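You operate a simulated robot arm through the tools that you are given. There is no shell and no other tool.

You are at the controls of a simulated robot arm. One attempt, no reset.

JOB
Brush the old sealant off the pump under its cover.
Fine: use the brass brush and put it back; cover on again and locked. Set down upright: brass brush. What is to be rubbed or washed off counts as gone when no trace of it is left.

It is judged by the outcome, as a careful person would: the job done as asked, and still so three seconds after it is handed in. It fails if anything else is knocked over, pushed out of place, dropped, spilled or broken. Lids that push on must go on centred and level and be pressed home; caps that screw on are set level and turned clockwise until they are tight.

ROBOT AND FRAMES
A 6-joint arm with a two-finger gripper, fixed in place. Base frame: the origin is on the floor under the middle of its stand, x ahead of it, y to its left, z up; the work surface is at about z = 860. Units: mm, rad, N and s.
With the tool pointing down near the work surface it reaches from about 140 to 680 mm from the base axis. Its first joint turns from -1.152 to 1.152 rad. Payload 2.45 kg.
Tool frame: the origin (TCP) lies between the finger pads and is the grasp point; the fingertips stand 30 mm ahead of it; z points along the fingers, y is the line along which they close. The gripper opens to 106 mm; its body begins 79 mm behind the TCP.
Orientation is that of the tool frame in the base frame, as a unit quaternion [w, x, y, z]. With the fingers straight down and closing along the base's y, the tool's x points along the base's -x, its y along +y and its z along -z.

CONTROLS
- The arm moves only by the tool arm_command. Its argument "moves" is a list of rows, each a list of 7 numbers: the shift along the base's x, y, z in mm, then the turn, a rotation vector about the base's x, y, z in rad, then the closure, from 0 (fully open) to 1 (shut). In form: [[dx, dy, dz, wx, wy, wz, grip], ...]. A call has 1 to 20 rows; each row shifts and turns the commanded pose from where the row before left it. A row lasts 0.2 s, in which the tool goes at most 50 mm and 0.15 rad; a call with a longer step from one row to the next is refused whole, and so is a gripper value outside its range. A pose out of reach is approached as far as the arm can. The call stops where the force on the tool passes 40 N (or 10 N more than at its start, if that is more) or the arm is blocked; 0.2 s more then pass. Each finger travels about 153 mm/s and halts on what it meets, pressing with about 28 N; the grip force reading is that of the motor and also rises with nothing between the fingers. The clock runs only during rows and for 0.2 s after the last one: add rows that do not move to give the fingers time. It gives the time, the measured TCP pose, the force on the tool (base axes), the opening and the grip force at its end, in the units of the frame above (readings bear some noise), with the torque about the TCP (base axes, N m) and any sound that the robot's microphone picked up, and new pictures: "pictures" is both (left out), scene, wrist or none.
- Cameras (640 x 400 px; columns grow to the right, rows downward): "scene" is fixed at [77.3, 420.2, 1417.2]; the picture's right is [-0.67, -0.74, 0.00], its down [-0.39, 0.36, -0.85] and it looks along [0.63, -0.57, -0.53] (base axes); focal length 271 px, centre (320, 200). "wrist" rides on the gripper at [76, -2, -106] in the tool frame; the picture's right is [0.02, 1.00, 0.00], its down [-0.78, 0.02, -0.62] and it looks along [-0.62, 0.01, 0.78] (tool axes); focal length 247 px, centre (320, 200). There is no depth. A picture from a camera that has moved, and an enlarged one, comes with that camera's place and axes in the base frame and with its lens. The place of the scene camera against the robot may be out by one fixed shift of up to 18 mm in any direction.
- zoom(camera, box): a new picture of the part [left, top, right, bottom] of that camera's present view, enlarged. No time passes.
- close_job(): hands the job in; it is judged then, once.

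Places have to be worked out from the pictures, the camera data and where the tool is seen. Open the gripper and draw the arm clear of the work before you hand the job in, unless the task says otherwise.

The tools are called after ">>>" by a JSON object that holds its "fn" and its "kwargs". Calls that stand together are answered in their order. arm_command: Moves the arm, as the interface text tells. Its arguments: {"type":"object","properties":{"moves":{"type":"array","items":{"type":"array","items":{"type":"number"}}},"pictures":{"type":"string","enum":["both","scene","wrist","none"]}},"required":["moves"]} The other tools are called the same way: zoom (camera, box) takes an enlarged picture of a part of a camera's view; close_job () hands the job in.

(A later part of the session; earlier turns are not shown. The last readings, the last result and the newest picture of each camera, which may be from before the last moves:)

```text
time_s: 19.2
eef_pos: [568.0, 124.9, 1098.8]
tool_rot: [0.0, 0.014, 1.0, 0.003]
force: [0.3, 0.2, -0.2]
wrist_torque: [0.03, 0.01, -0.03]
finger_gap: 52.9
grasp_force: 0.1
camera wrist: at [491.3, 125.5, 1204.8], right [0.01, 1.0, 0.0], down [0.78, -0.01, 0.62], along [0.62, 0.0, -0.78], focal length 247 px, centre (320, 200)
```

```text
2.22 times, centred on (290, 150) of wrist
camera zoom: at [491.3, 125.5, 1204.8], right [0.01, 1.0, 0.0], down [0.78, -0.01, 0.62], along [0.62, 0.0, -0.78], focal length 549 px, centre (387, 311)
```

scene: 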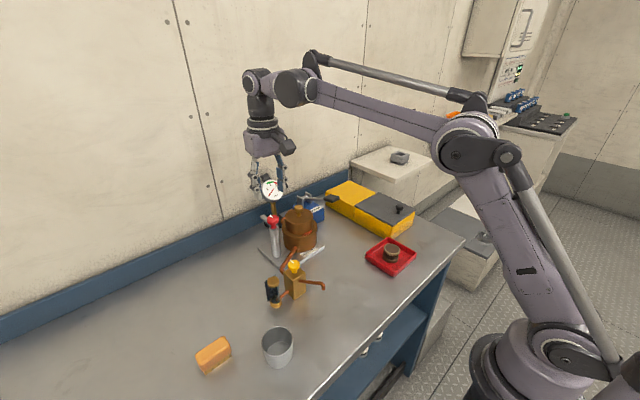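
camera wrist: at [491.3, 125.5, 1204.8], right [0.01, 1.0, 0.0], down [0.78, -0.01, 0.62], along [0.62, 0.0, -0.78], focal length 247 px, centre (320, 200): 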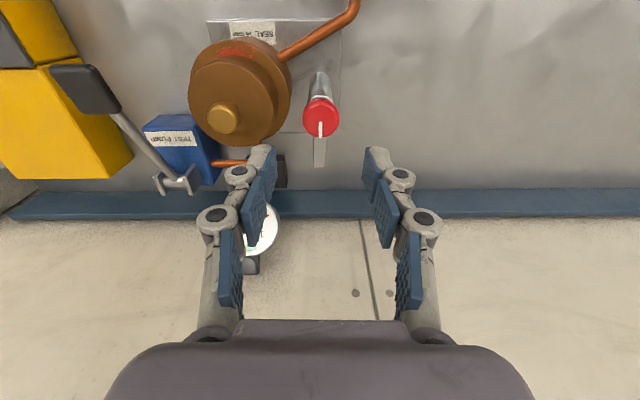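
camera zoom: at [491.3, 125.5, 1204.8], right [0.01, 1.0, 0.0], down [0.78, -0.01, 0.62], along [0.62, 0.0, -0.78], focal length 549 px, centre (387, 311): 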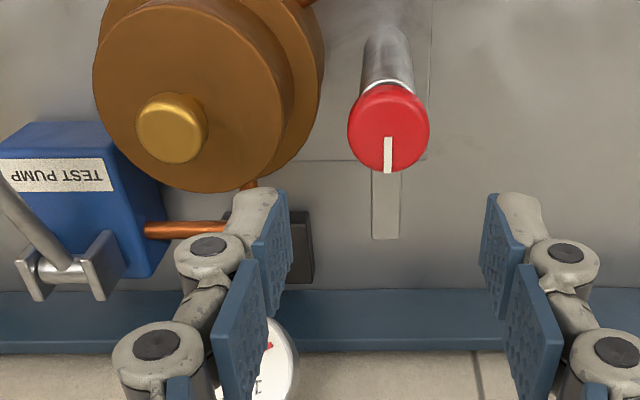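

The cover is free now. The red knob really sat ~1.8 mm further in x than I triangulated, so I correct the gold knob to about (569, 41.3); I move above it with the fingers partly open and undo the small yaw remainder.

>>> {"fn": "arm_command", "kwargs": {"moves": [[0, -40, 0, 0, 0, 0.03, 0.6], [1, -43.6, 0, 0, 0, 0, 0.6], [0, 0, -40, 0, 0, 0, 0.6], [0, 0, 0, 0, 0, 0, 0.6]]}}

>>> {"fn": "zoom", "kwargs": {"camera": "wrist", "box": [240, 90, 400, 250]}}

```text
time_s: 20.2
eef_pos: [572.5, 40.9, 1058.0]
tool_rot: [0.0, -0.001, 1.0, 0.001]
force: [-0.1, -0.2, -0.7]
wrist_torque: [0.0, -0.02, -0.03]
finger_gap: 42.4
grasp_force: 0.1
camera wrist: at [494.4, 39.9, 1164.7], right [-0.02, 1.0, 0.0], down [0.78, 0.02, 0.62], along [0.62, 0.02, -0.78], focal length 247 px, centre (320, 200)
```

scene: 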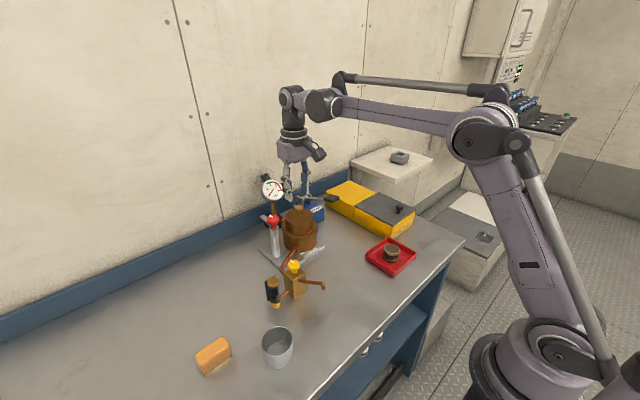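
wrist: 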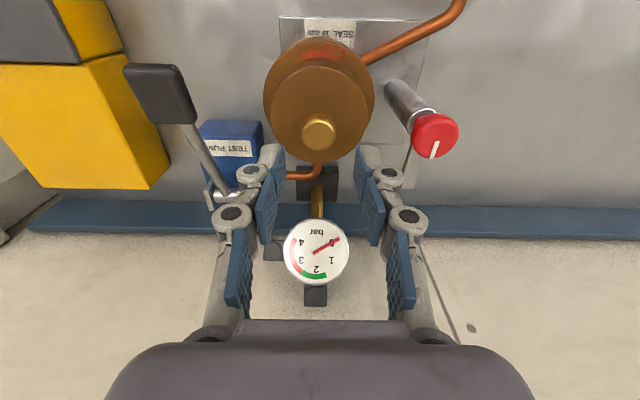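

```text
2.50 times, centred on (320, 170) of wrist
camera zoom: at [494.4, 39.9, 1164.7], right [-0.02, 1.0, 0.0], down [0.78, 0.02, 0.62], along [0.62, 0.02, -0.78], focal length 617 px, centre (320, 275)
```

zoom: 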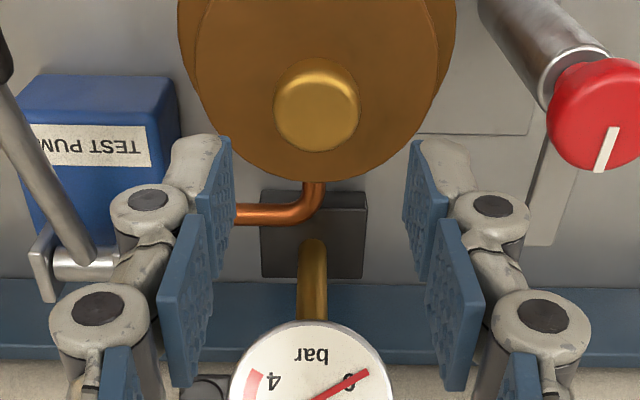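

The gold knob images at about (569.5, 41), so I shift −3 mm in x and lower to TCP z ≈ 1005 (fingertips ≈ 975, still above the cover top at ≈ 965).

>>> {"fn": "arm_command", "kwargs": {"moves": [[-3, 0, -20, 0, 0, 0, 0.6], [0, 0, -20, 0, 0, 0, 0.6], [0, 0, -12, 0, 0, 0, 0.6], [0, 0, 0, 0, 0, 0, 0.6]]}}

>>> {"fn": "zoom", "kwargs": {"camera": "wrist", "box": [240, 90, 400, 250]}}

>>> {"fn": "zoom", "kwargs": {"camera": "scene", "box": [235, 165, 335, 265]}}

```text
time_s: 21.2
eef_pos: [568.3, 40.3, 1005.3]
tool_rot: [0.001, 0.0, 1.0, 0.001]
force: [0.3, 0.1, -0.2]
wrist_torque: [-0.02, 0.01, 0.01]
finger_gap: 42.8
grasp_force: 0.1
camera wrist: at [491.3, 39.8, 1112.0], right [-0.02, 1.0, 0.0], down [0.78, 0.02, 0.62], along [0.62, 0.02, -0.78], focal length 247 px, centre (320, 200)
```

scene: 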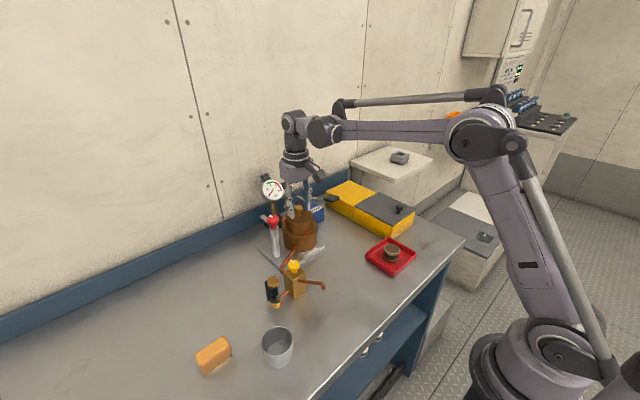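
wrist: 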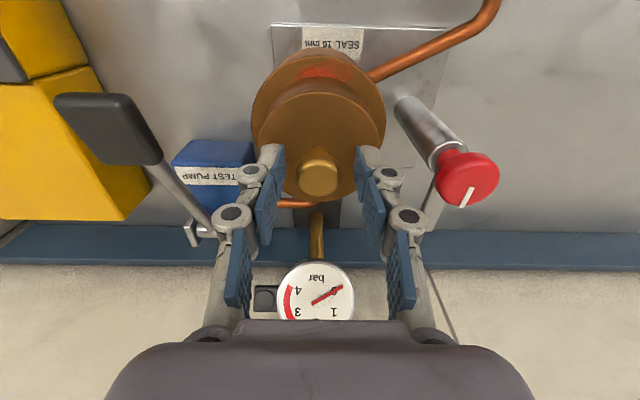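

```text
2.50 times, centred on (320, 170) of wrist
camera zoom: at [491.3, 39.8, 1112.0], right [-0.02, 1.0, 0.0], down [0.78, 0.02, 0.62], along [0.62, 0.02, -0.78], focal length 617 px, centre (320, 275)
```

zoom: 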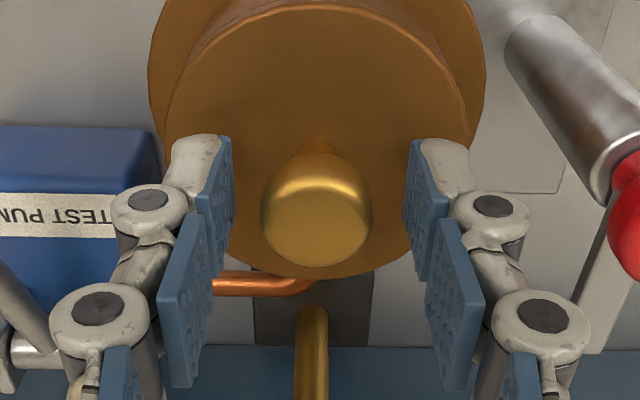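

```text
4.00 times, centred on (285, 215) of scene
camera zoom: at [77.3, 420.2, 1417.2], right [-0.67, -0.74, 0.0], down [-0.39, 0.36, -0.85], along [0.63, -0.57, -0.53], focal length 1084 px, centre (460, 140)
```

zoom: 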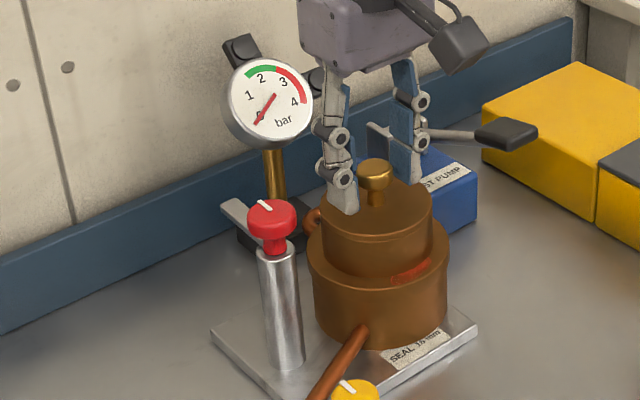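

The knob is centred between the pads near the fingertips. I close on it.

>>> {"fn": "arm_command", "kwargs": {"moves": [[0, 0, 0, 0, 0, 0, 0.75], [0, 0, 0, 0, 0, 0, 1], [0, 0, 0, 0, 0, 0, 1], [0, 0, 0, 0, 0, 0, 1]], "pictures": "wrist"}}

```text
time_s: 22.2
eef_pos: [569.7, 41.0, 1005.6]
tool_rot: [0.0, -0.001, 1.0, 0.001]
force: [0.4, -0.4, 0.3]
wrist_torque: [0.0, 0.03, 0.01]
finger_gap: 24.3
grasp_force: 28.2
camera wrist: at [491.3, 39.9, 1112.2], right [-0.02, 1.0, 0.0], down [0.78, 0.02, 0.62], along [0.62, 0.02, -0.78], focal length 247 px, centre (320, 200)
```

wrist: 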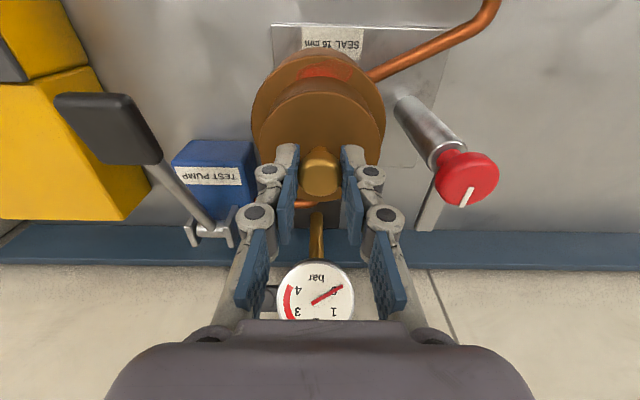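

Gripped cleanly (24 mm) with no side load at about (569, 40.7, 1005.5). I lift straight up slowly and check.

>>> {"fn": "arm_command", "kwargs": {"moves": [[0, 0, 5, 0, 0, 0, 1], [0, 0, 10, 0, 0, 0, 1], [0, 0, 15, 0, 0, 0, 1], [0, 0, 20, 0, 0, 0, 1], [0, 0, 20, 0, 0, 0, 1], [0, 0, 0, 0, 0, 0, 1]]}}

>>> {"fn": "zoom", "kwargs": {"camera": "scene", "box": [235, 145, 335, 265]}}

```text
time_s: 23.6
eef_pos: [569.7, 41.5, 1073.3]
tool_rot: [0.0, -0.001, 1.0, 0.001]
force: [0.0, 0.2, -2.7]
wrist_torque: [0.02, 0.02, 0.0]
finger_gap: 24.3
grasp_force: 28.2
camera wrist: at [491.2, 40.5, 1180.5], right [-0.02, 1.0, 0.0], down [0.78, 0.02, 0.62], along [0.62, 0.02, -0.78], focal length 247 px, centre (320, 200)
```

scene: 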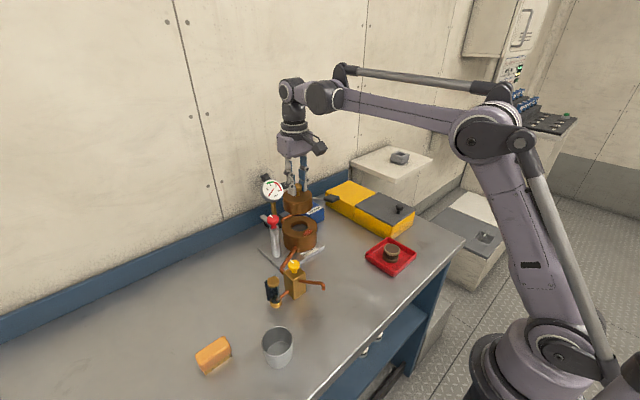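
wrist: 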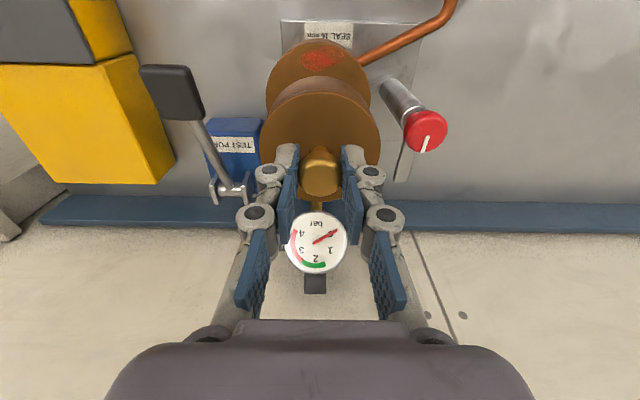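

```text
3.33 times, centred on (285, 205) of scene
camera zoom: at [77.3, 420.2, 1417.2], right [-0.67, -0.74, 0.0], down [-0.39, 0.36, -0.85], along [0.63, -0.57, -0.53], focal length 903 px, centre (437, 183)
```

zoom: 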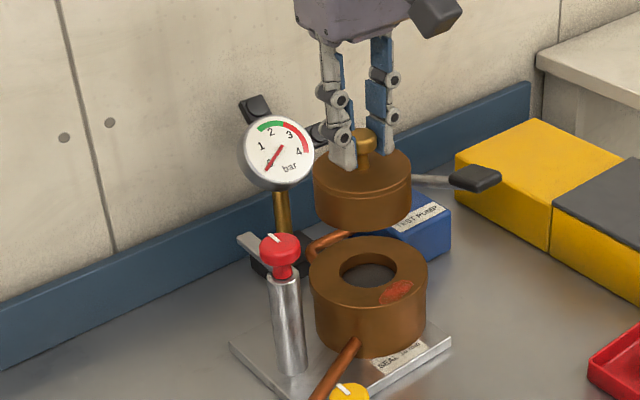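

The cover is off (weight ≈ 0.28 kg) and the full sealant patch is visible on the front of the pump's ring face. I carry the cover to the clear bench spot near (400, 30) and lower most of the way.

>>> {"fn": "arm_command", "kwargs": {"moves": [[-30, 0, 5, 0, 0, 0, 1], [-35, -2, 0, 0, 0, 0, 1], [-35, -3, 0, 0, 0, 0, 1], [-35, -3, 0, 0, 0, 0, 1], [-34, -3, 0, 0, 0, 0, 1], [0, 0, -30, 0, 0, 0, 1], [0, 0, -30, 0, 0, 0, 1], [0, 0, -30, 0, 0, 0, 1], [0, 0, -30, 0, 0, 0, 1], [0, 0, 0, 0, 0, 0, 1]]}}

>>> {"fn": "zoom", "kwargs": {"camera": "scene", "box": [250, 170, 450, 320]}}

```text
time_s: 25.8
eef_pos: [399.5, 29.4, 962.3]
tool_rot: [0.0, 0.0, 1.0, 0.001]
force: [-1.1, -0.6, -2.1]
wrist_torque: [0.03, 0.02, 0.0]
finger_gap: 24.2
grasp_force: 28.2
camera wrist: at [322.1, 29.4, 1068.9], right [-0.02, 1.0, 0.0], down [0.78, 0.02, 0.62], along [0.62, 0.02, -0.78], focal length 247 px, centre (320, 200)
```

scene: 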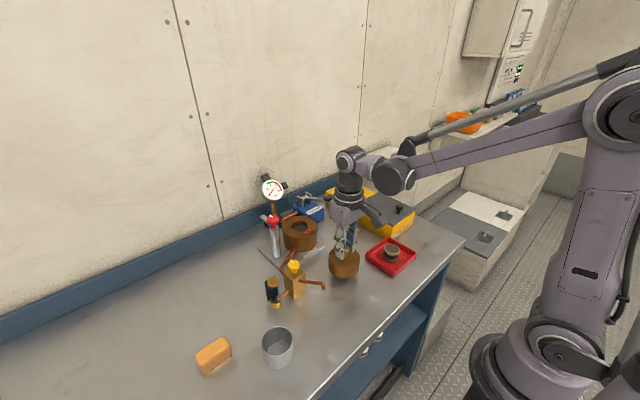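
wrist: 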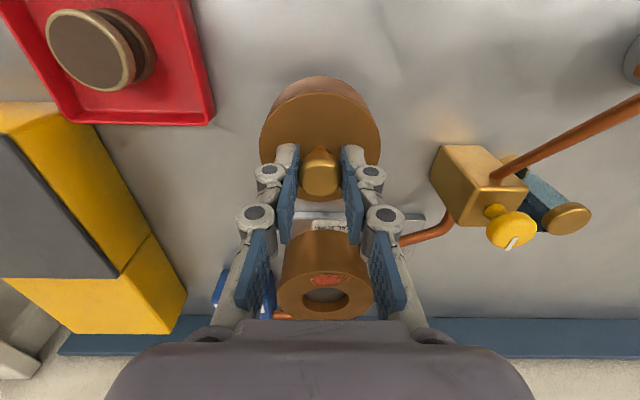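

```text
2.67 times, centred on (350, 245) of scene
camera zoom: at [77.3, 420.2, 1417.2], right [-0.67, -0.74, 0.0], down [-0.39, 0.36, -0.85], along [0.63, -0.57, -0.53], focal length 722 px, centre (240, 80)
```

zoom: 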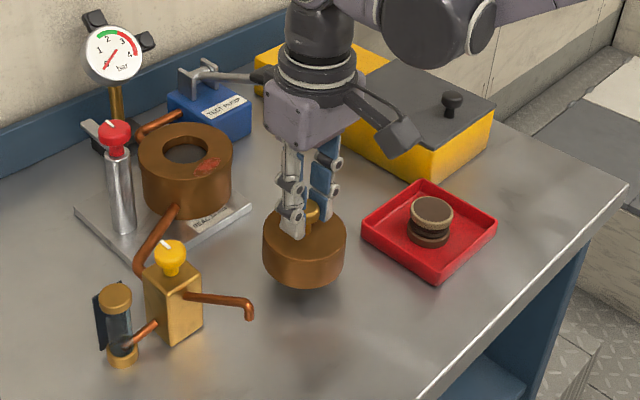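

The landing spot is clear of tray, block and pipe. I lower in small steps until the bench is felt.

>>> {"fn": "arm_command", "kwargs": {"moves": [[0, 0, -15, 0, 0, 0, 1], [0, 0, -8, 0, 0, 0, 1], [0, 0, -3, 0, 0, 0, 1], [0, 0, -2, 0, 0, 0, 1], [0, 0, 0, 0, 0, 0, 1]]}}

>>> {"fn": "zoom", "kwargs": {"camera": "scene", "box": [300, 220, 390, 300]}}

```text
time_s: 27.0
eef_pos: [399.7, 29.7, 932.8]
tool_rot: [0.001, 0.0, 1.0, 0.0]
force: [3.6, -0.1, 20.2]
wrist_torque: [0.01, -0.07, 0.02]
finger_gap: 24.0
grasp_force: 28.0
camera wrist: at [322.1, 29.7, 1039.3], right [-0.02, 1.0, 0.0], down [0.78, 0.02, 0.62], along [0.62, 0.02, -0.78], focal length 247 px, centre (320, 200)
```

scene: 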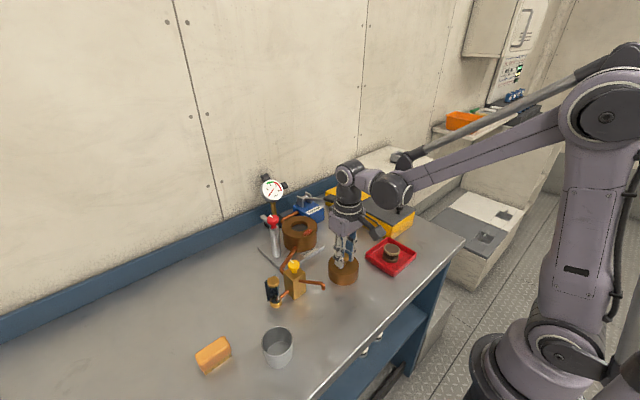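
wrist: 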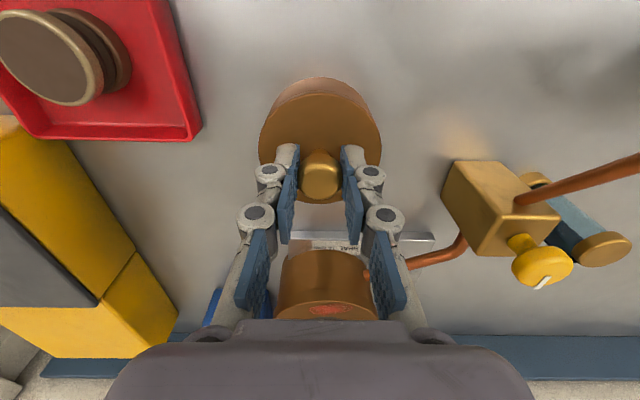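

```text
5.00 times, centred on (345, 260) of scene
camera zoom: at [77.1, 420.2, 1417.2], right [-0.67, -0.74, 0.0], down [-0.39, 0.36, -0.85], along [0.63, -0.57, -0.53], focal length 1354 px, centre (195, -100)
```

zoom: 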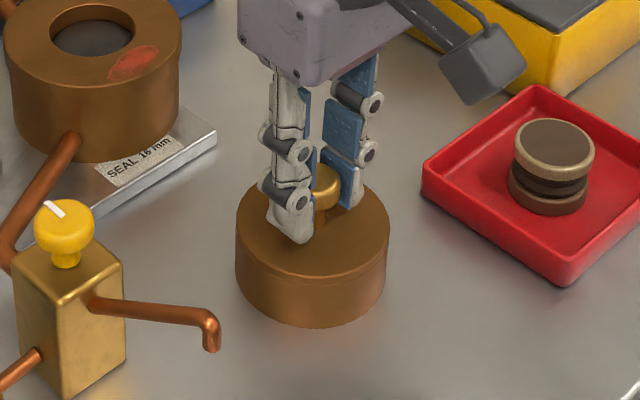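

Contact felt (20 N) at TCP z ≈ 933, so the cover stands on the bench. I relieve the push, open, and rise.

>>> {"fn": "arm_command", "kwargs": {"moves": [[0, 0, 1, 0, 0, 0, 1], [0, 0, 0, 0, 0, 0, 0.7], [0, 0, 0, 0, 0, 0, 0.6], [0, 0, 0, 0, 0, 0, 0.6], [0, 0, 20, 0, 0, 0, 0.6], [0, 0, 40, 0, 0, 0, 0.6], [0, 0, 45, 0, 0, 0, 0.6], [0, 0, 45, 0, 0, 0, 0.6]]}}

>>> {"fn": "zoom", "kwargs": {"camera": "wrist", "box": [230, 40, 410, 260]}}

```text
time_s: 28.8
eef_pos: [399.2, 30.0, 1084.3]
tool_rot: [0.0, 0.0, 1.0, 0.001]
force: [0.3, 0.8, -0.5]
wrist_torque: [-0.02, -0.03, 0.0]
finger_gap: 42.3
grasp_force: 0.1
camera wrist: at [322.2, 29.5, 1190.9], right [-0.02, 1.0, 0.0], down [0.78, 0.02, 0.62], along [0.62, 0.02, -0.78], focal length 247 px, centre (320, 200)
```

scene: 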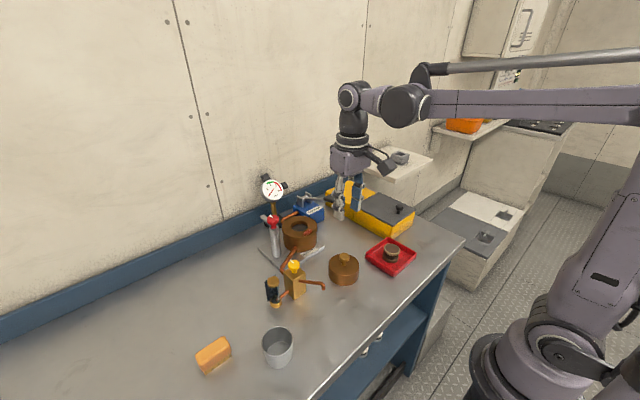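
wrist: 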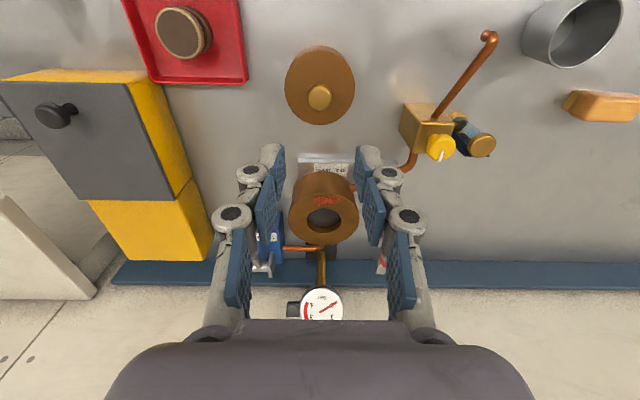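

```text
1.82 times, centred on (320, 150) of wrist
camera zoom: at [322.2, 29.5, 1190.9], right [-0.02, 1.0, 0.0], down [0.78, 0.02, 0.62], along [0.62, 0.02, -0.78], focal length 449 px, centre (320, 291)
```

zoom: 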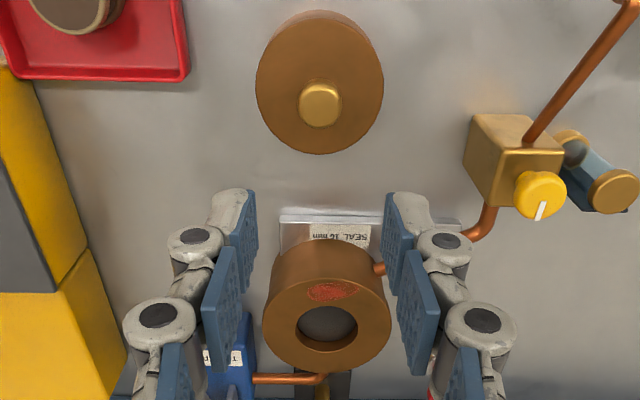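

The cover stands upright on the bench. Before fetching the brush, I go over the pump for a close view of the sealant patch.

>>> {"fn": "arm_command", "kwargs": {"moves": [[40, 5, 0, 0, 0, 0, 0.3], [40, 5, 0, 0, 0, 0, 0.3], [20, 3, -15, 0, 0, 0, 0.3], [0, 0, -10, 0, 0, 0, 0.3], [0, 0, 0, 0, 0, 0, 0.3]], "pictures": "wrist"}}

>>> {"fn": "zoom", "kwargs": {"camera": "wrist", "box": [260, 90, 390, 220]}}

```text
time_s: 30.0
eef_pos: [498.6, 45.0, 1057.0]
tool_rot: [0.0, -0.001, 1.0, 0.001]
force: [-0.9, -0.3, 0.4]
wrist_torque: [-0.01, -0.01, 0.01]
finger_gap: 74.3
grasp_force: 0.0
camera wrist: at [421.2, 43.6, 1164.2], right [-0.02, 1.0, 0.0], down [0.78, 0.02, 0.62], along [0.62, 0.02, -0.78], focal length 247 px, centre (320, 200)
```

wrist: 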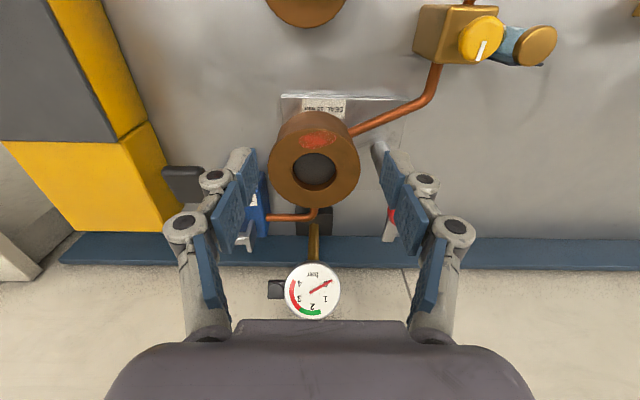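

```text
3.08 times, centred on (325, 155) of wrist
camera zoom: at [421.2, 43.6, 1164.2], right [-0.02, 1.0, 0.0], down [0.78, 0.02, 0.62], along [0.62, 0.02, -0.78], focal length 760 px, centre (305, 338)
```

zoom: 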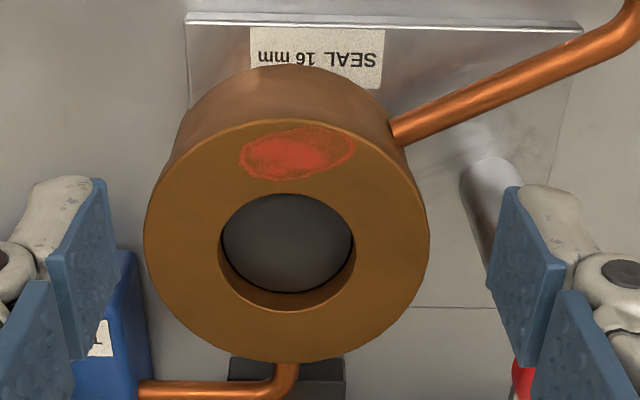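

The patch is on the ring face at about x 521–540, y 24–63 (ring centre (569, 41), face z ≈ 933, bore radius ≈ 24). I go to the brush now, yawing +90° so I can grip its short side along x.

>>> {"fn": "arm_command", "kwargs": {"moves": [[-8.5, 30, 10, 0, 0, 0.1428, 0.3], [-8.5, 31, 5, 0, 0, 0.1428, 0.3], [-8.5, 31, 0, 0, 0, 0.1428, 0.3], [-8.5, 31, 0, 0, 0, 0.1428, 0.3], [-8.5, 31, 0, 0, 0, 0.1428, 0.3], [-8.5, 31, 0, 0, 0, 0.1428, 0.3], [-8.5, 31, 0, 0, 0, 0.1428, 0.3], [-8.5, 31, 0, 0, 0, 0.1428, 0.3], [-8.5, 31, 0, 0, 0, 0.1428, 0.3], [-8.5, 31, 0, 0, 0, 0.1428, 0.3], [-8.5, 31, 0, 0, 0, 0.1428, 0.3], [0, 0, 0, 0, 0, 0, 0.3]]}}

>>> {"fn": "zoom", "kwargs": {"camera": "wrist", "box": [260, 80, 400, 220]}}

```text
time_s: 32.6
eef_pos: [405.2, 384.4, 1073.6]
tool_rot: [0.001, 0.707, -0.707, 0.0]
force: [0.0, 0.3, 1.3]
wrist_torque: [-0.03, 0.01, 0.02]
finger_gap: 73.9
grasp_force: 0.0
camera wrist: at [407.2, 309.2, 1179.7], right [-1.0, -0.02, 0.0], down [-0.02, 0.78, 0.62], along [-0.02, 0.62, -0.78], focal length 247 px, centre (320, 200)
```

scene: 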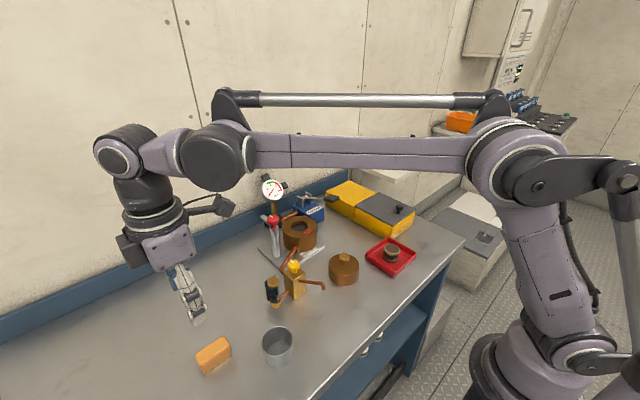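
wrist: 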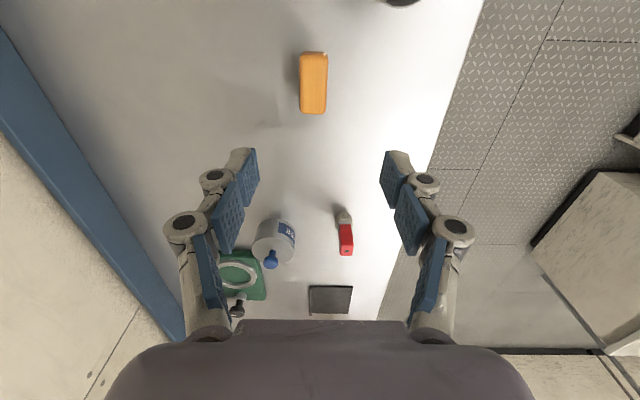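

```text
2.86 times, centred on (330, 150) of wrist
camera zoom: at [407.2, 309.2, 1179.7], right [-1.0, -0.02, 0.0], down [-0.02, 0.78, 0.62], along [-0.02, 0.62, -0.78], focal length 706 px, centre (291, 343)
```

zoom: 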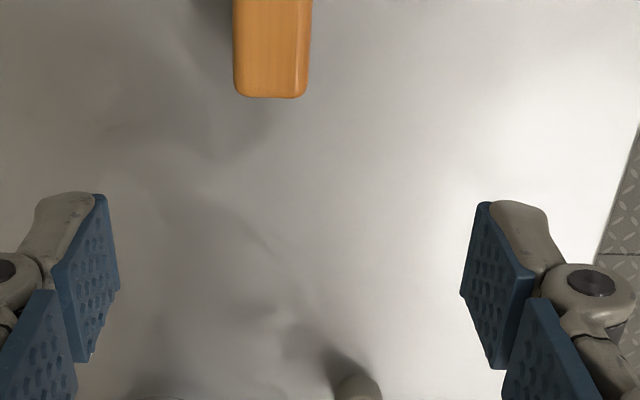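

The brush lies at about (412, 376); I enlarge it to determine its exact edges and alignment.

>>> {"fn": "zoom", "kwargs": {"camera": "wrist", "box": [280, 35, 350, 130]}}

>>> {"fn": "zoom", "kwargs": {"camera": "scene", "box": [160, 290, 320, 390]}}

```text
4.21 times, centred on (315, 82) of wrist
camera zoom: at [407.2, 309.2, 1179.7], right [-1.0, -0.02, 0.0], down [-0.02, 0.78, 0.62], along [-0.02, 0.62, -0.78], focal length 1040 px, centre (341, 695)
```

zoom: 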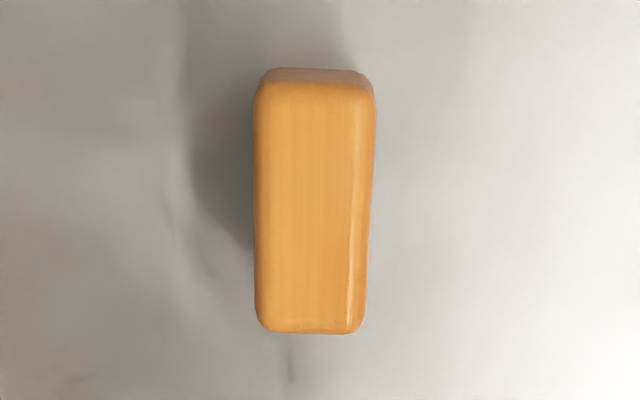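

```text
4.00 times, centred on (240, 340) of scene
camera zoom: at [77.3, 420.2, 1417.2], right [-0.67, -0.74, 0.0], down [-0.39, 0.36, -0.85], along [0.63, -0.57, -0.53], focal length 1084 px, centre (640, -360)
```

zoom: 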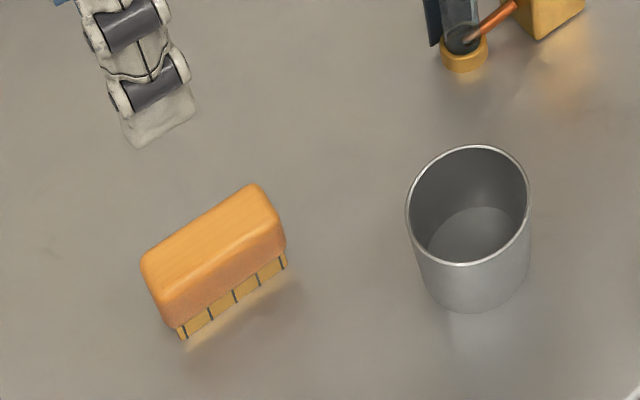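

Brush: centre ≈ (412, 378), about 58 long (along y) × 28 wide, top z ≈ 903, aligned with y. I centre over it and descend partway to verify.

>>> {"fn": "arm_command", "kwargs": {"moves": [[6.8, -6, -30, 0, 0, 0, 0.3], [0, 0, -40, 0, 0, 0, 0.3], [0, 0, -40, 0, 0, 0, 0.3], [0, 0, 0, 0, 0, 0, 0.3]]}}

>>> {"fn": "zoom", "kwargs": {"camera": "wrist", "box": [240, 80, 400, 240]}}

```text
time_s: 33.6
eef_pos: [412.0, 376.1, 962.1]
tool_rot: [-0.001, -0.707, 0.708, 0.001]
force: [0.8, 0.2, 0.1]
wrist_torque: [0.02, 0.02, -0.05]
finger_gap: 74.1
grasp_force: 0.1
camera wrist: at [412.1, 301.4, 1068.9], right [-1.0, -0.02, 0.0], down [-0.02, 0.78, 0.62], along [-0.02, 0.62, -0.78], focal length 247 px, centre (320, 200)
```

scene: 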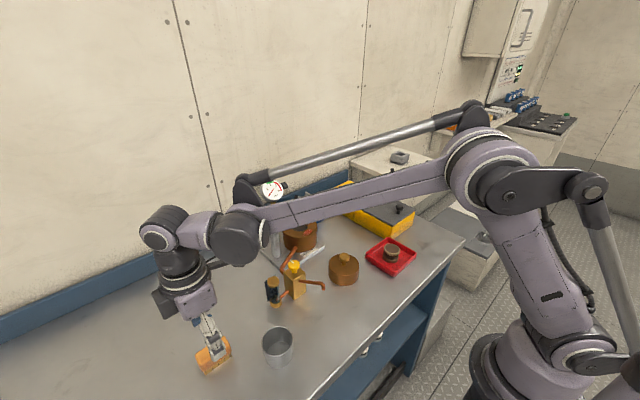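
wrist: 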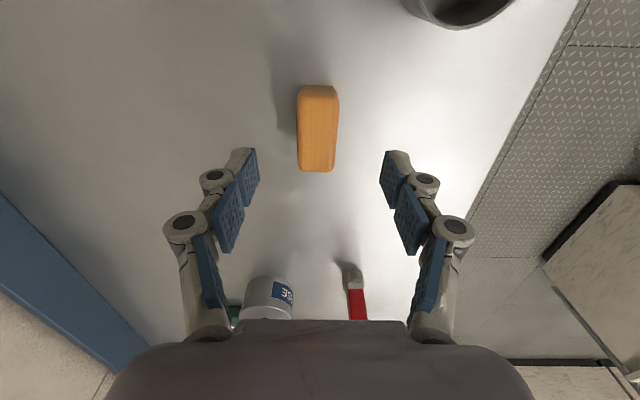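

```text
2.50 times, centred on (320, 160) of wrist
camera zoom: at [412.1, 301.4, 1068.9], right [-1.0, -0.02, 0.0], down [-0.02, 0.78, 0.62], along [-0.02, 0.62, -0.78], focal length 617 px, centre (320, 300)
```

zoom: 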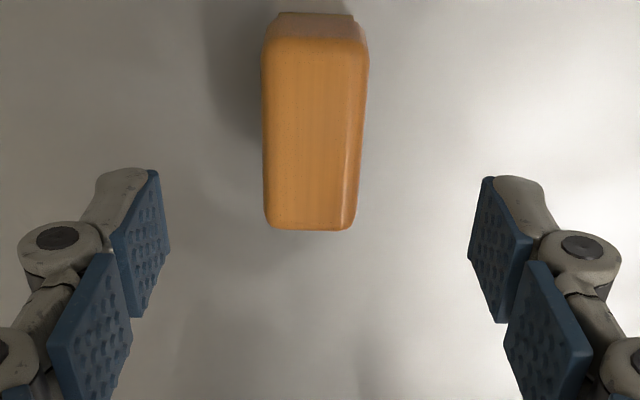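

Refined: brush top z ≈ 898, centre ≈ (414, 378). I shift +2 mm in x and lower to TCP z ≈ 902, leaving the fingertips ~12 mm above the bench.

>>> {"fn": "arm_command", "kwargs": {"moves": [[2, 0, -20, 0, 0, 0, 0.4], [0, 0, -20, 0, 0, 0, 0.4], [0, 0, -15, 0, 0, 0, 0.4], [0, 0, -5, 0, 0, 0, 0.4], [0, 0, 0, 0, 0, 0, 0.4]]}}

>>> {"fn": "zoom", "kwargs": {"camera": "wrist", "box": [240, 80, 400, 240]}}

>>> {"fn": "zoom", "kwargs": {"camera": "scene", "box": [160, 290, 320, 390]}}

```text
time_s: 34.8
eef_pos: [412.8, 375.6, 903.5]
tool_rot: [0.002, 0.708, -0.707, -0.001]
force: [-0.6, -0.7, 0.2]
wrist_torque: [-0.03, -0.02, 0.0]
finger_gap: 63.5
grasp_force: 0.2
camera wrist: at [413.6, 301.6, 1009.8], right [-1.0, -0.02, 0.0], down [-0.02, 0.78, 0.62], along [-0.02, 0.62, -0.78], focal length 247 px, centre (320, 200)
```

scene: 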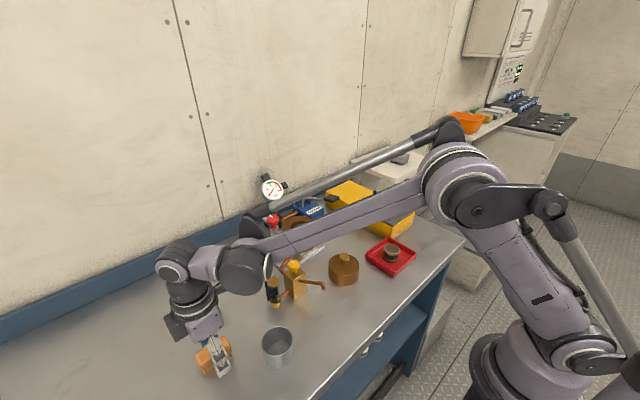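
wrist: 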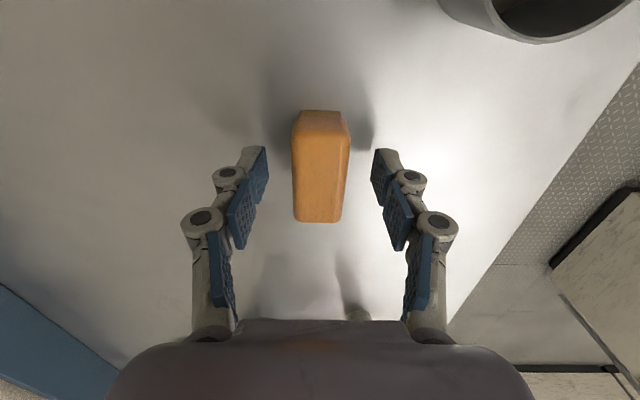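

```text
2.50 times, centred on (320, 160) of wrist
camera zoom: at [413.6, 301.6, 1009.8], right [-1.0, -0.02, 0.0], down [-0.02, 0.78, 0.62], along [-0.02, 0.62, -0.78], focal length 617 px, centre (320, 300)
```

zoom: 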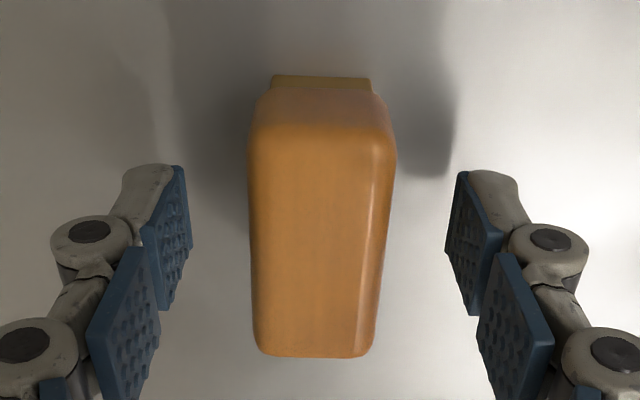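

```text
4.00 times, centred on (240, 340) of scene
camera zoom: at [77.3, 420.2, 1417.2], right [-0.67, -0.74, 0.0], down [-0.39, 0.36, -0.85], along [0.63, -0.57, -0.53], focal length 1084 px, centre (640, -360)
```

zoom: 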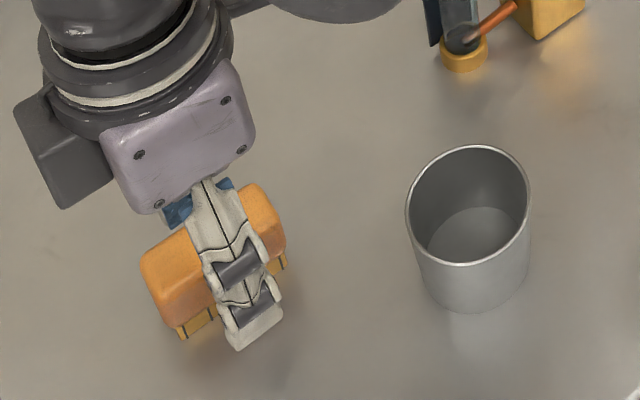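

The brush is centred between the fingers. I close on it.

>>> {"fn": "arm_command", "kwargs": {"moves": [[0, 0, 0, 0, 0, 0, 0.6], [0, 0, 0, 0, 0, 0, 0.8], [0, 0, 0, 0, 0, 0, 1], [0, 0, 0, 0, 0, 0, 1], [0, 0, 0, 0, 0, 0, 1]]}}

>>> {"fn": "zoom", "kwargs": {"camera": "wrist", "box": [240, 80, 400, 240]}}

```text
time_s: 36.0
eef_pos: [412.2, 376.5, 903.2]
tool_rot: [-0.001, -0.707, 0.707, 0.001]
force: [-0.7, -0.5, -0.4]
wrist_torque: [-0.01, 0.01, 0.01]
finger_gap: 29.1
grasp_force: 27.6
camera wrist: at [413.6, 301.6, 1009.9], right [-1.0, -0.02, 0.0], down [-0.02, 0.78, 0.62], along [-0.02, 0.62, -0.78], focal length 247 px, centre (320, 200)
```

scene: 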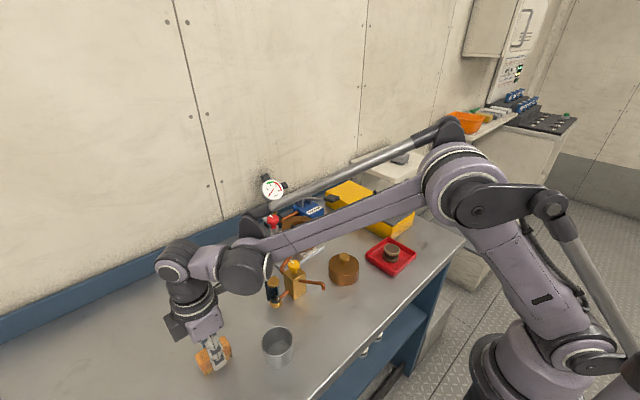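
wrist: 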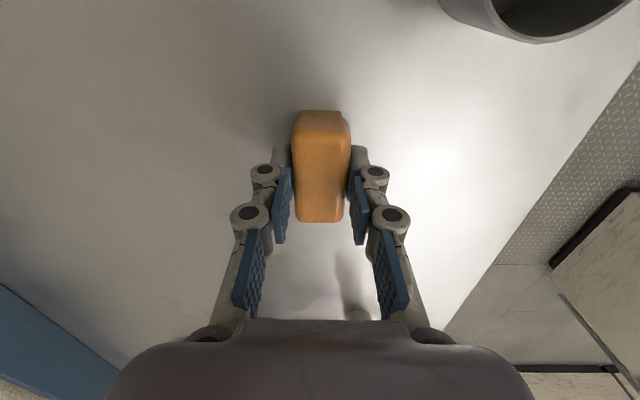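

```text
2.50 times, centred on (320, 160) of wrist
camera zoom: at [413.6, 301.6, 1009.9], right [-1.0, -0.02, 0.0], down [-0.02, 0.78, 0.62], along [-0.02, 0.62, -0.78], focal length 617 px, centre (320, 300)
```

zoom: 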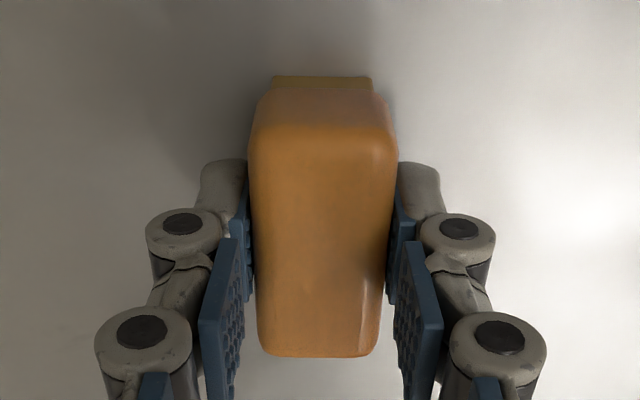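

The brush is held firmly (29 mm) and hasn't shifted; pick-up TCP ≈ (412.5, 376.3, 903.3). I lift straight up, then carry it over the pump.

>>> {"fn": "arm_command", "kwargs": {"moves": [[0, 0, 10, 0, 0, 0, 1], [0, 0, 30, 0, 0, 0, 1], [0, 0, 40, 0, 0, 0, 1], [0, 0, 40, 0, 0, 0, 1], [0, 0, 40, 0, 0, 0, 1], [13, -37, 0, 0, 0, 0, 1], [13, -37, 0, 0, 0, 0, 1], [13, -37, 0, 0, 0, 0, 1], [13, -37, 0, 0, 0, 0, 1], [13, -37, 0, 0, 0, 0, 1], [13, -37, 0, 0, 0, 0, 1], [13, -37, 0, 0, 0, 0, 1], [13, -37, 0, 0, 0, 0, 1], [13, -36, 0, 0, 0, 0, 1], [0, 0, 0, 0, 0, 0, 1]]}}

>>> {"fn": "zoom", "kwargs": {"camera": "wrist", "box": [220, 60, 420, 240]}}

>>> {"fn": "zoom", "kwargs": {"camera": "scene", "box": [230, 130, 380, 290]}}

```text
time_s: 39.2
eef_pos: [530.3, 46.4, 1062.7]
tool_rot: [0.001, 0.708, -0.706, 0.0]
force: [0.5, 0.9, -2.0]
wrist_torque: [0.02, -0.01, -0.04]
finger_gap: 28.7
grasp_force: 28.4
camera wrist: at [531.9, -30.3, 1169.8], right [-1.0, -0.02, 0.0], down [-0.02, 0.78, 0.62], along [-0.02, 0.62, -0.78], focal length 247 px, centre (320, 200)
```

scene: 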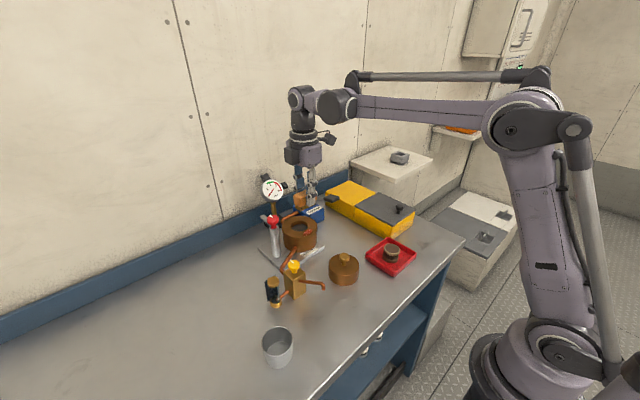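
wrist: 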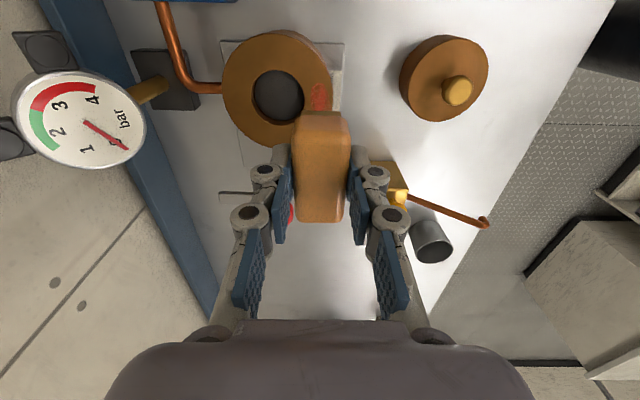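

```text
2.22 times, centred on (320, 150) of wrist
camera zoom: at [531.9, -30.3, 1169.8], right [-1.0, -0.02, 0.0], down [-0.02, 0.78, 0.62], along [-0.02, 0.62, -0.78], focal length 549 px, centre (320, 311)
```

zoom: 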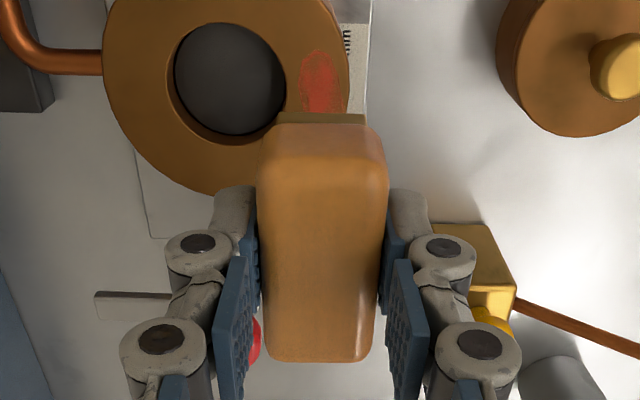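

```text
2.50 times, centred on (305, 210) of scene
camera zoom: at [77.3, 420.1, 1417.2], right [-0.67, -0.74, 0.0], down [-0.39, 0.36, -0.85], along [0.63, -0.57, -0.53], focal length 677 px, centre (358, 175)
```

zoom: 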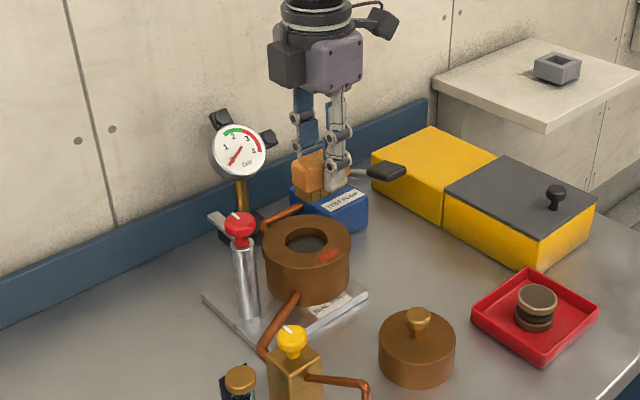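

The patch sits directly under the brush path (x ≈ 529, brush at x 530). I lower to just above the ring face and then touch down gently.

>>> {"fn": "arm_command", "kwargs": {"moves": [[0, -1, -40, 0, 0, 0, 1], [0, 0, -35, 0, 0, 0, 1], [0, 0, -6, 0, 0, 0, 1], [0, 0, -3, 0, 0, 0, 1], [0, 0, -2, 0, 0, 0, 1], [0, 0, 0, 0, 0, 0, 1]]}}

>>> {"fn": "zoom", "kwargs": {"camera": "scene", "box": [230, 150, 350, 280]}}

```text
time_s: 40.6
eef_pos: [531.5, 45.8, 977.9]
tool_rot: [0.0, 0.707, -0.707, -0.001]
force: [-1.0, -0.4, -0.2]
wrist_torque: [0.02, 0.02, -0.01]
finger_gap: 28.9
grasp_force: 27.7
camera wrist: at [531.8, -30.3, 1083.9], right [-1.0, -0.02, 0.0], down [-0.02, 0.78, 0.62], along [-0.02, 0.62, -0.78], focal length 247 px, centre (320, 200)
```

scene: 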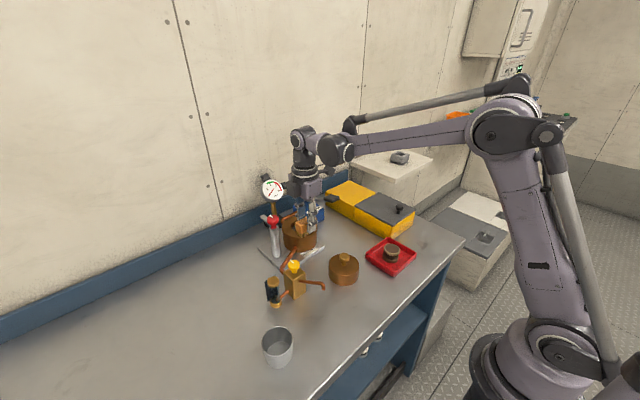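
wrist: 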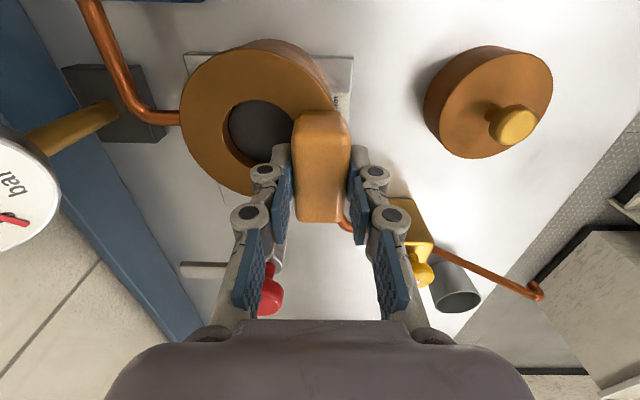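

```text
3.08 times, centred on (290, 215) of scene
camera zoom: at [77.3, 420.2, 1417.2], right [-0.67, -0.74, 0.0], down [-0.39, 0.36, -0.85], along [0.63, -0.57, -0.53], focal length 834 px, centre (412, 154)
```

zoom: 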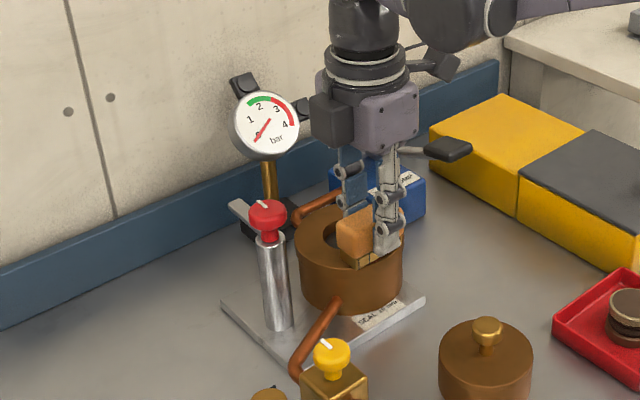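

Almost touching (bristles just above/at the face). I press in 1 mm steps to get a moderate contact force.

>>> {"fn": "arm_command", "kwargs": {"moves": [[0, 0, -1, 0, 0, 0, 1], [0, 0, -1, 0, 0, 0, 1], [0, 0, -1, 0, 0, 0, 1], [0, 0, 0, 0, 0, 0, 1]], "pictures": "none"}}

```text
time_s: 41.6
eef_pos: [531.0, 45.9, 974.5]
tool_rot: [-0.001, -0.707, 0.708, 0.0]
force: [-0.2, -0.4, -1.1]
wrist_torque: [0.03, 0.02, -0.02]
finger_gap: 28.9
grasp_force: 28.0
```

No contact force yet at 974.5; I keep lowering in 1 mm steps.

>>> {"fn": "arm_command", "kwargs": {"moves": [[0, 0, -1, 0, 0, 0, 1], [0, 0, -1, 0, 0, 0, 1], [0, 0, 0, 0, 0, 0, 1]], "pictures": "scene"}}

>>> {"fn": "zoom", "kwargs": {"camera": "scene", "box": [260, 190, 330, 260]}}

```text
time_s: 42.4
eef_pos: [530.5, 45.1, 973.9]
tool_rot: [0.0, 0.707, -0.707, -0.001]
force: [1.6, 1.5, 18.3]
wrist_torque: [-0.04, 0.03, -0.01]
finger_gap: 28.9
grasp_force: 28.6
```

scene: 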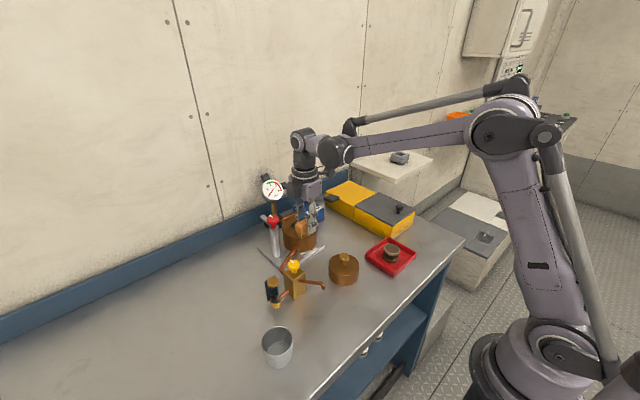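

```text
5.71 times, centred on (295, 225) of scene
camera zoom: at [77.0, 420.2, 1417.2], right [-0.67, -0.74, 0.0], down [-0.39, 0.36, -0.85], along [0.63, -0.57, -0.53], focal length 1548 px, centre (463, 57)
```

zoom: 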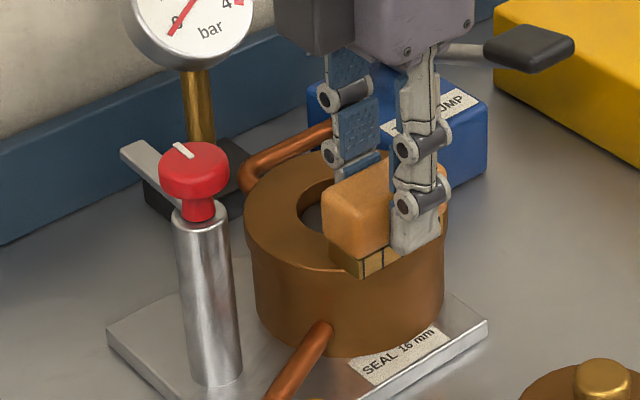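

Contact made at TCP z ≈ 974 with ~18 N. I ease by 0.5 mm and brush back and forth along x over the patch.

>>> {"fn": "arm_command", "kwargs": {"moves": [[0, 0, 0.5, 0, 0, 0, 1], [-6, 0, 0, 0, 0, 0, 1], [-4, 0, 0, 0, 0, 0, 1], [7, 0, 0, 0, 0, 0, 1], [7, 0, 0, 0, 0, 0, 1], [6, 0, 0, 0, 0, 0, 1], [-7, 0, 0, 0, 0, 0, 1], [-7, 0, 0, 0, 0, 0, 1], [-6, 0, 0, 0, 0, 0, 1], [7, 0, 0, 0, 0, 0, 1], [7, 0, 0, 0, 0, 0, 1], [6, 0, 0, 0, 0, 0, 1], [-7, 0, 0, 0, 0, 0, 1], [-3, 0, 0, 0, 0, 0, 1]], "pictures": "wrist"}}

>>> {"fn": "zoom", "kwargs": {"camera": "scene", "box": [260, 190, 330, 260]}}

```text
time_s: 45.4
eef_pos: [530.9, 44.4, 973.5]
tool_rot: [0.0, 0.707, -0.707, 0.001]
force: [-1.0, -0.6, -0.3]
wrist_torque: [-0.02, -0.03, 0.0]
finger_gap: 28.9
grasp_force: 28.0
camera wrist: at [531.9, -31.3, 1079.8], right [-1.0, -0.02, 0.0], down [-0.02, 0.78, 0.62], along [-0.02, 0.62, -0.78], focal length 247 px, centre (320, 200)
```

wrist: 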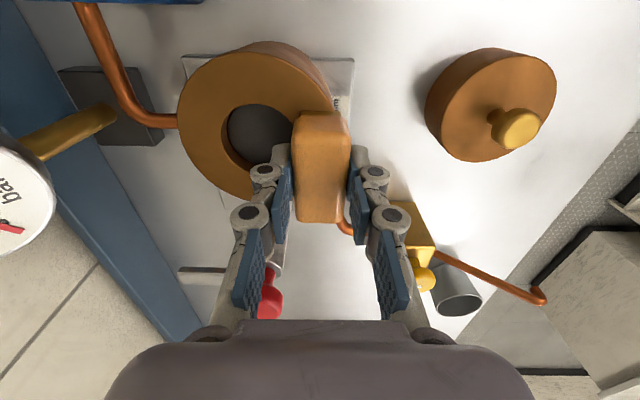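

```text
5.71 times, centred on (295, 225) of scene
camera zoom: at [77.3, 420.2, 1417.2], right [-0.67, -0.74, 0.0], down [-0.39, 0.36, -0.85], along [0.63, -0.57, -0.53], focal length 1548 px, centre (463, 57)
```

zoom: 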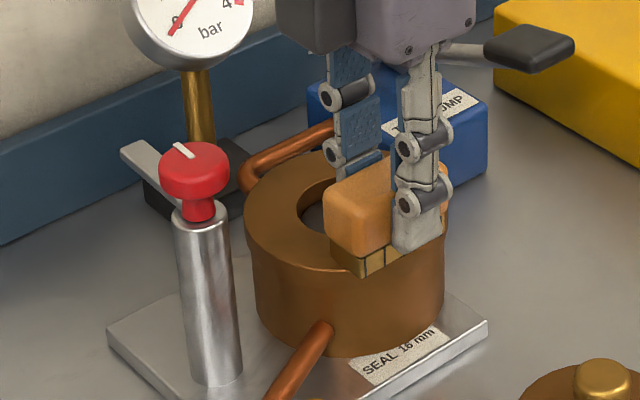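

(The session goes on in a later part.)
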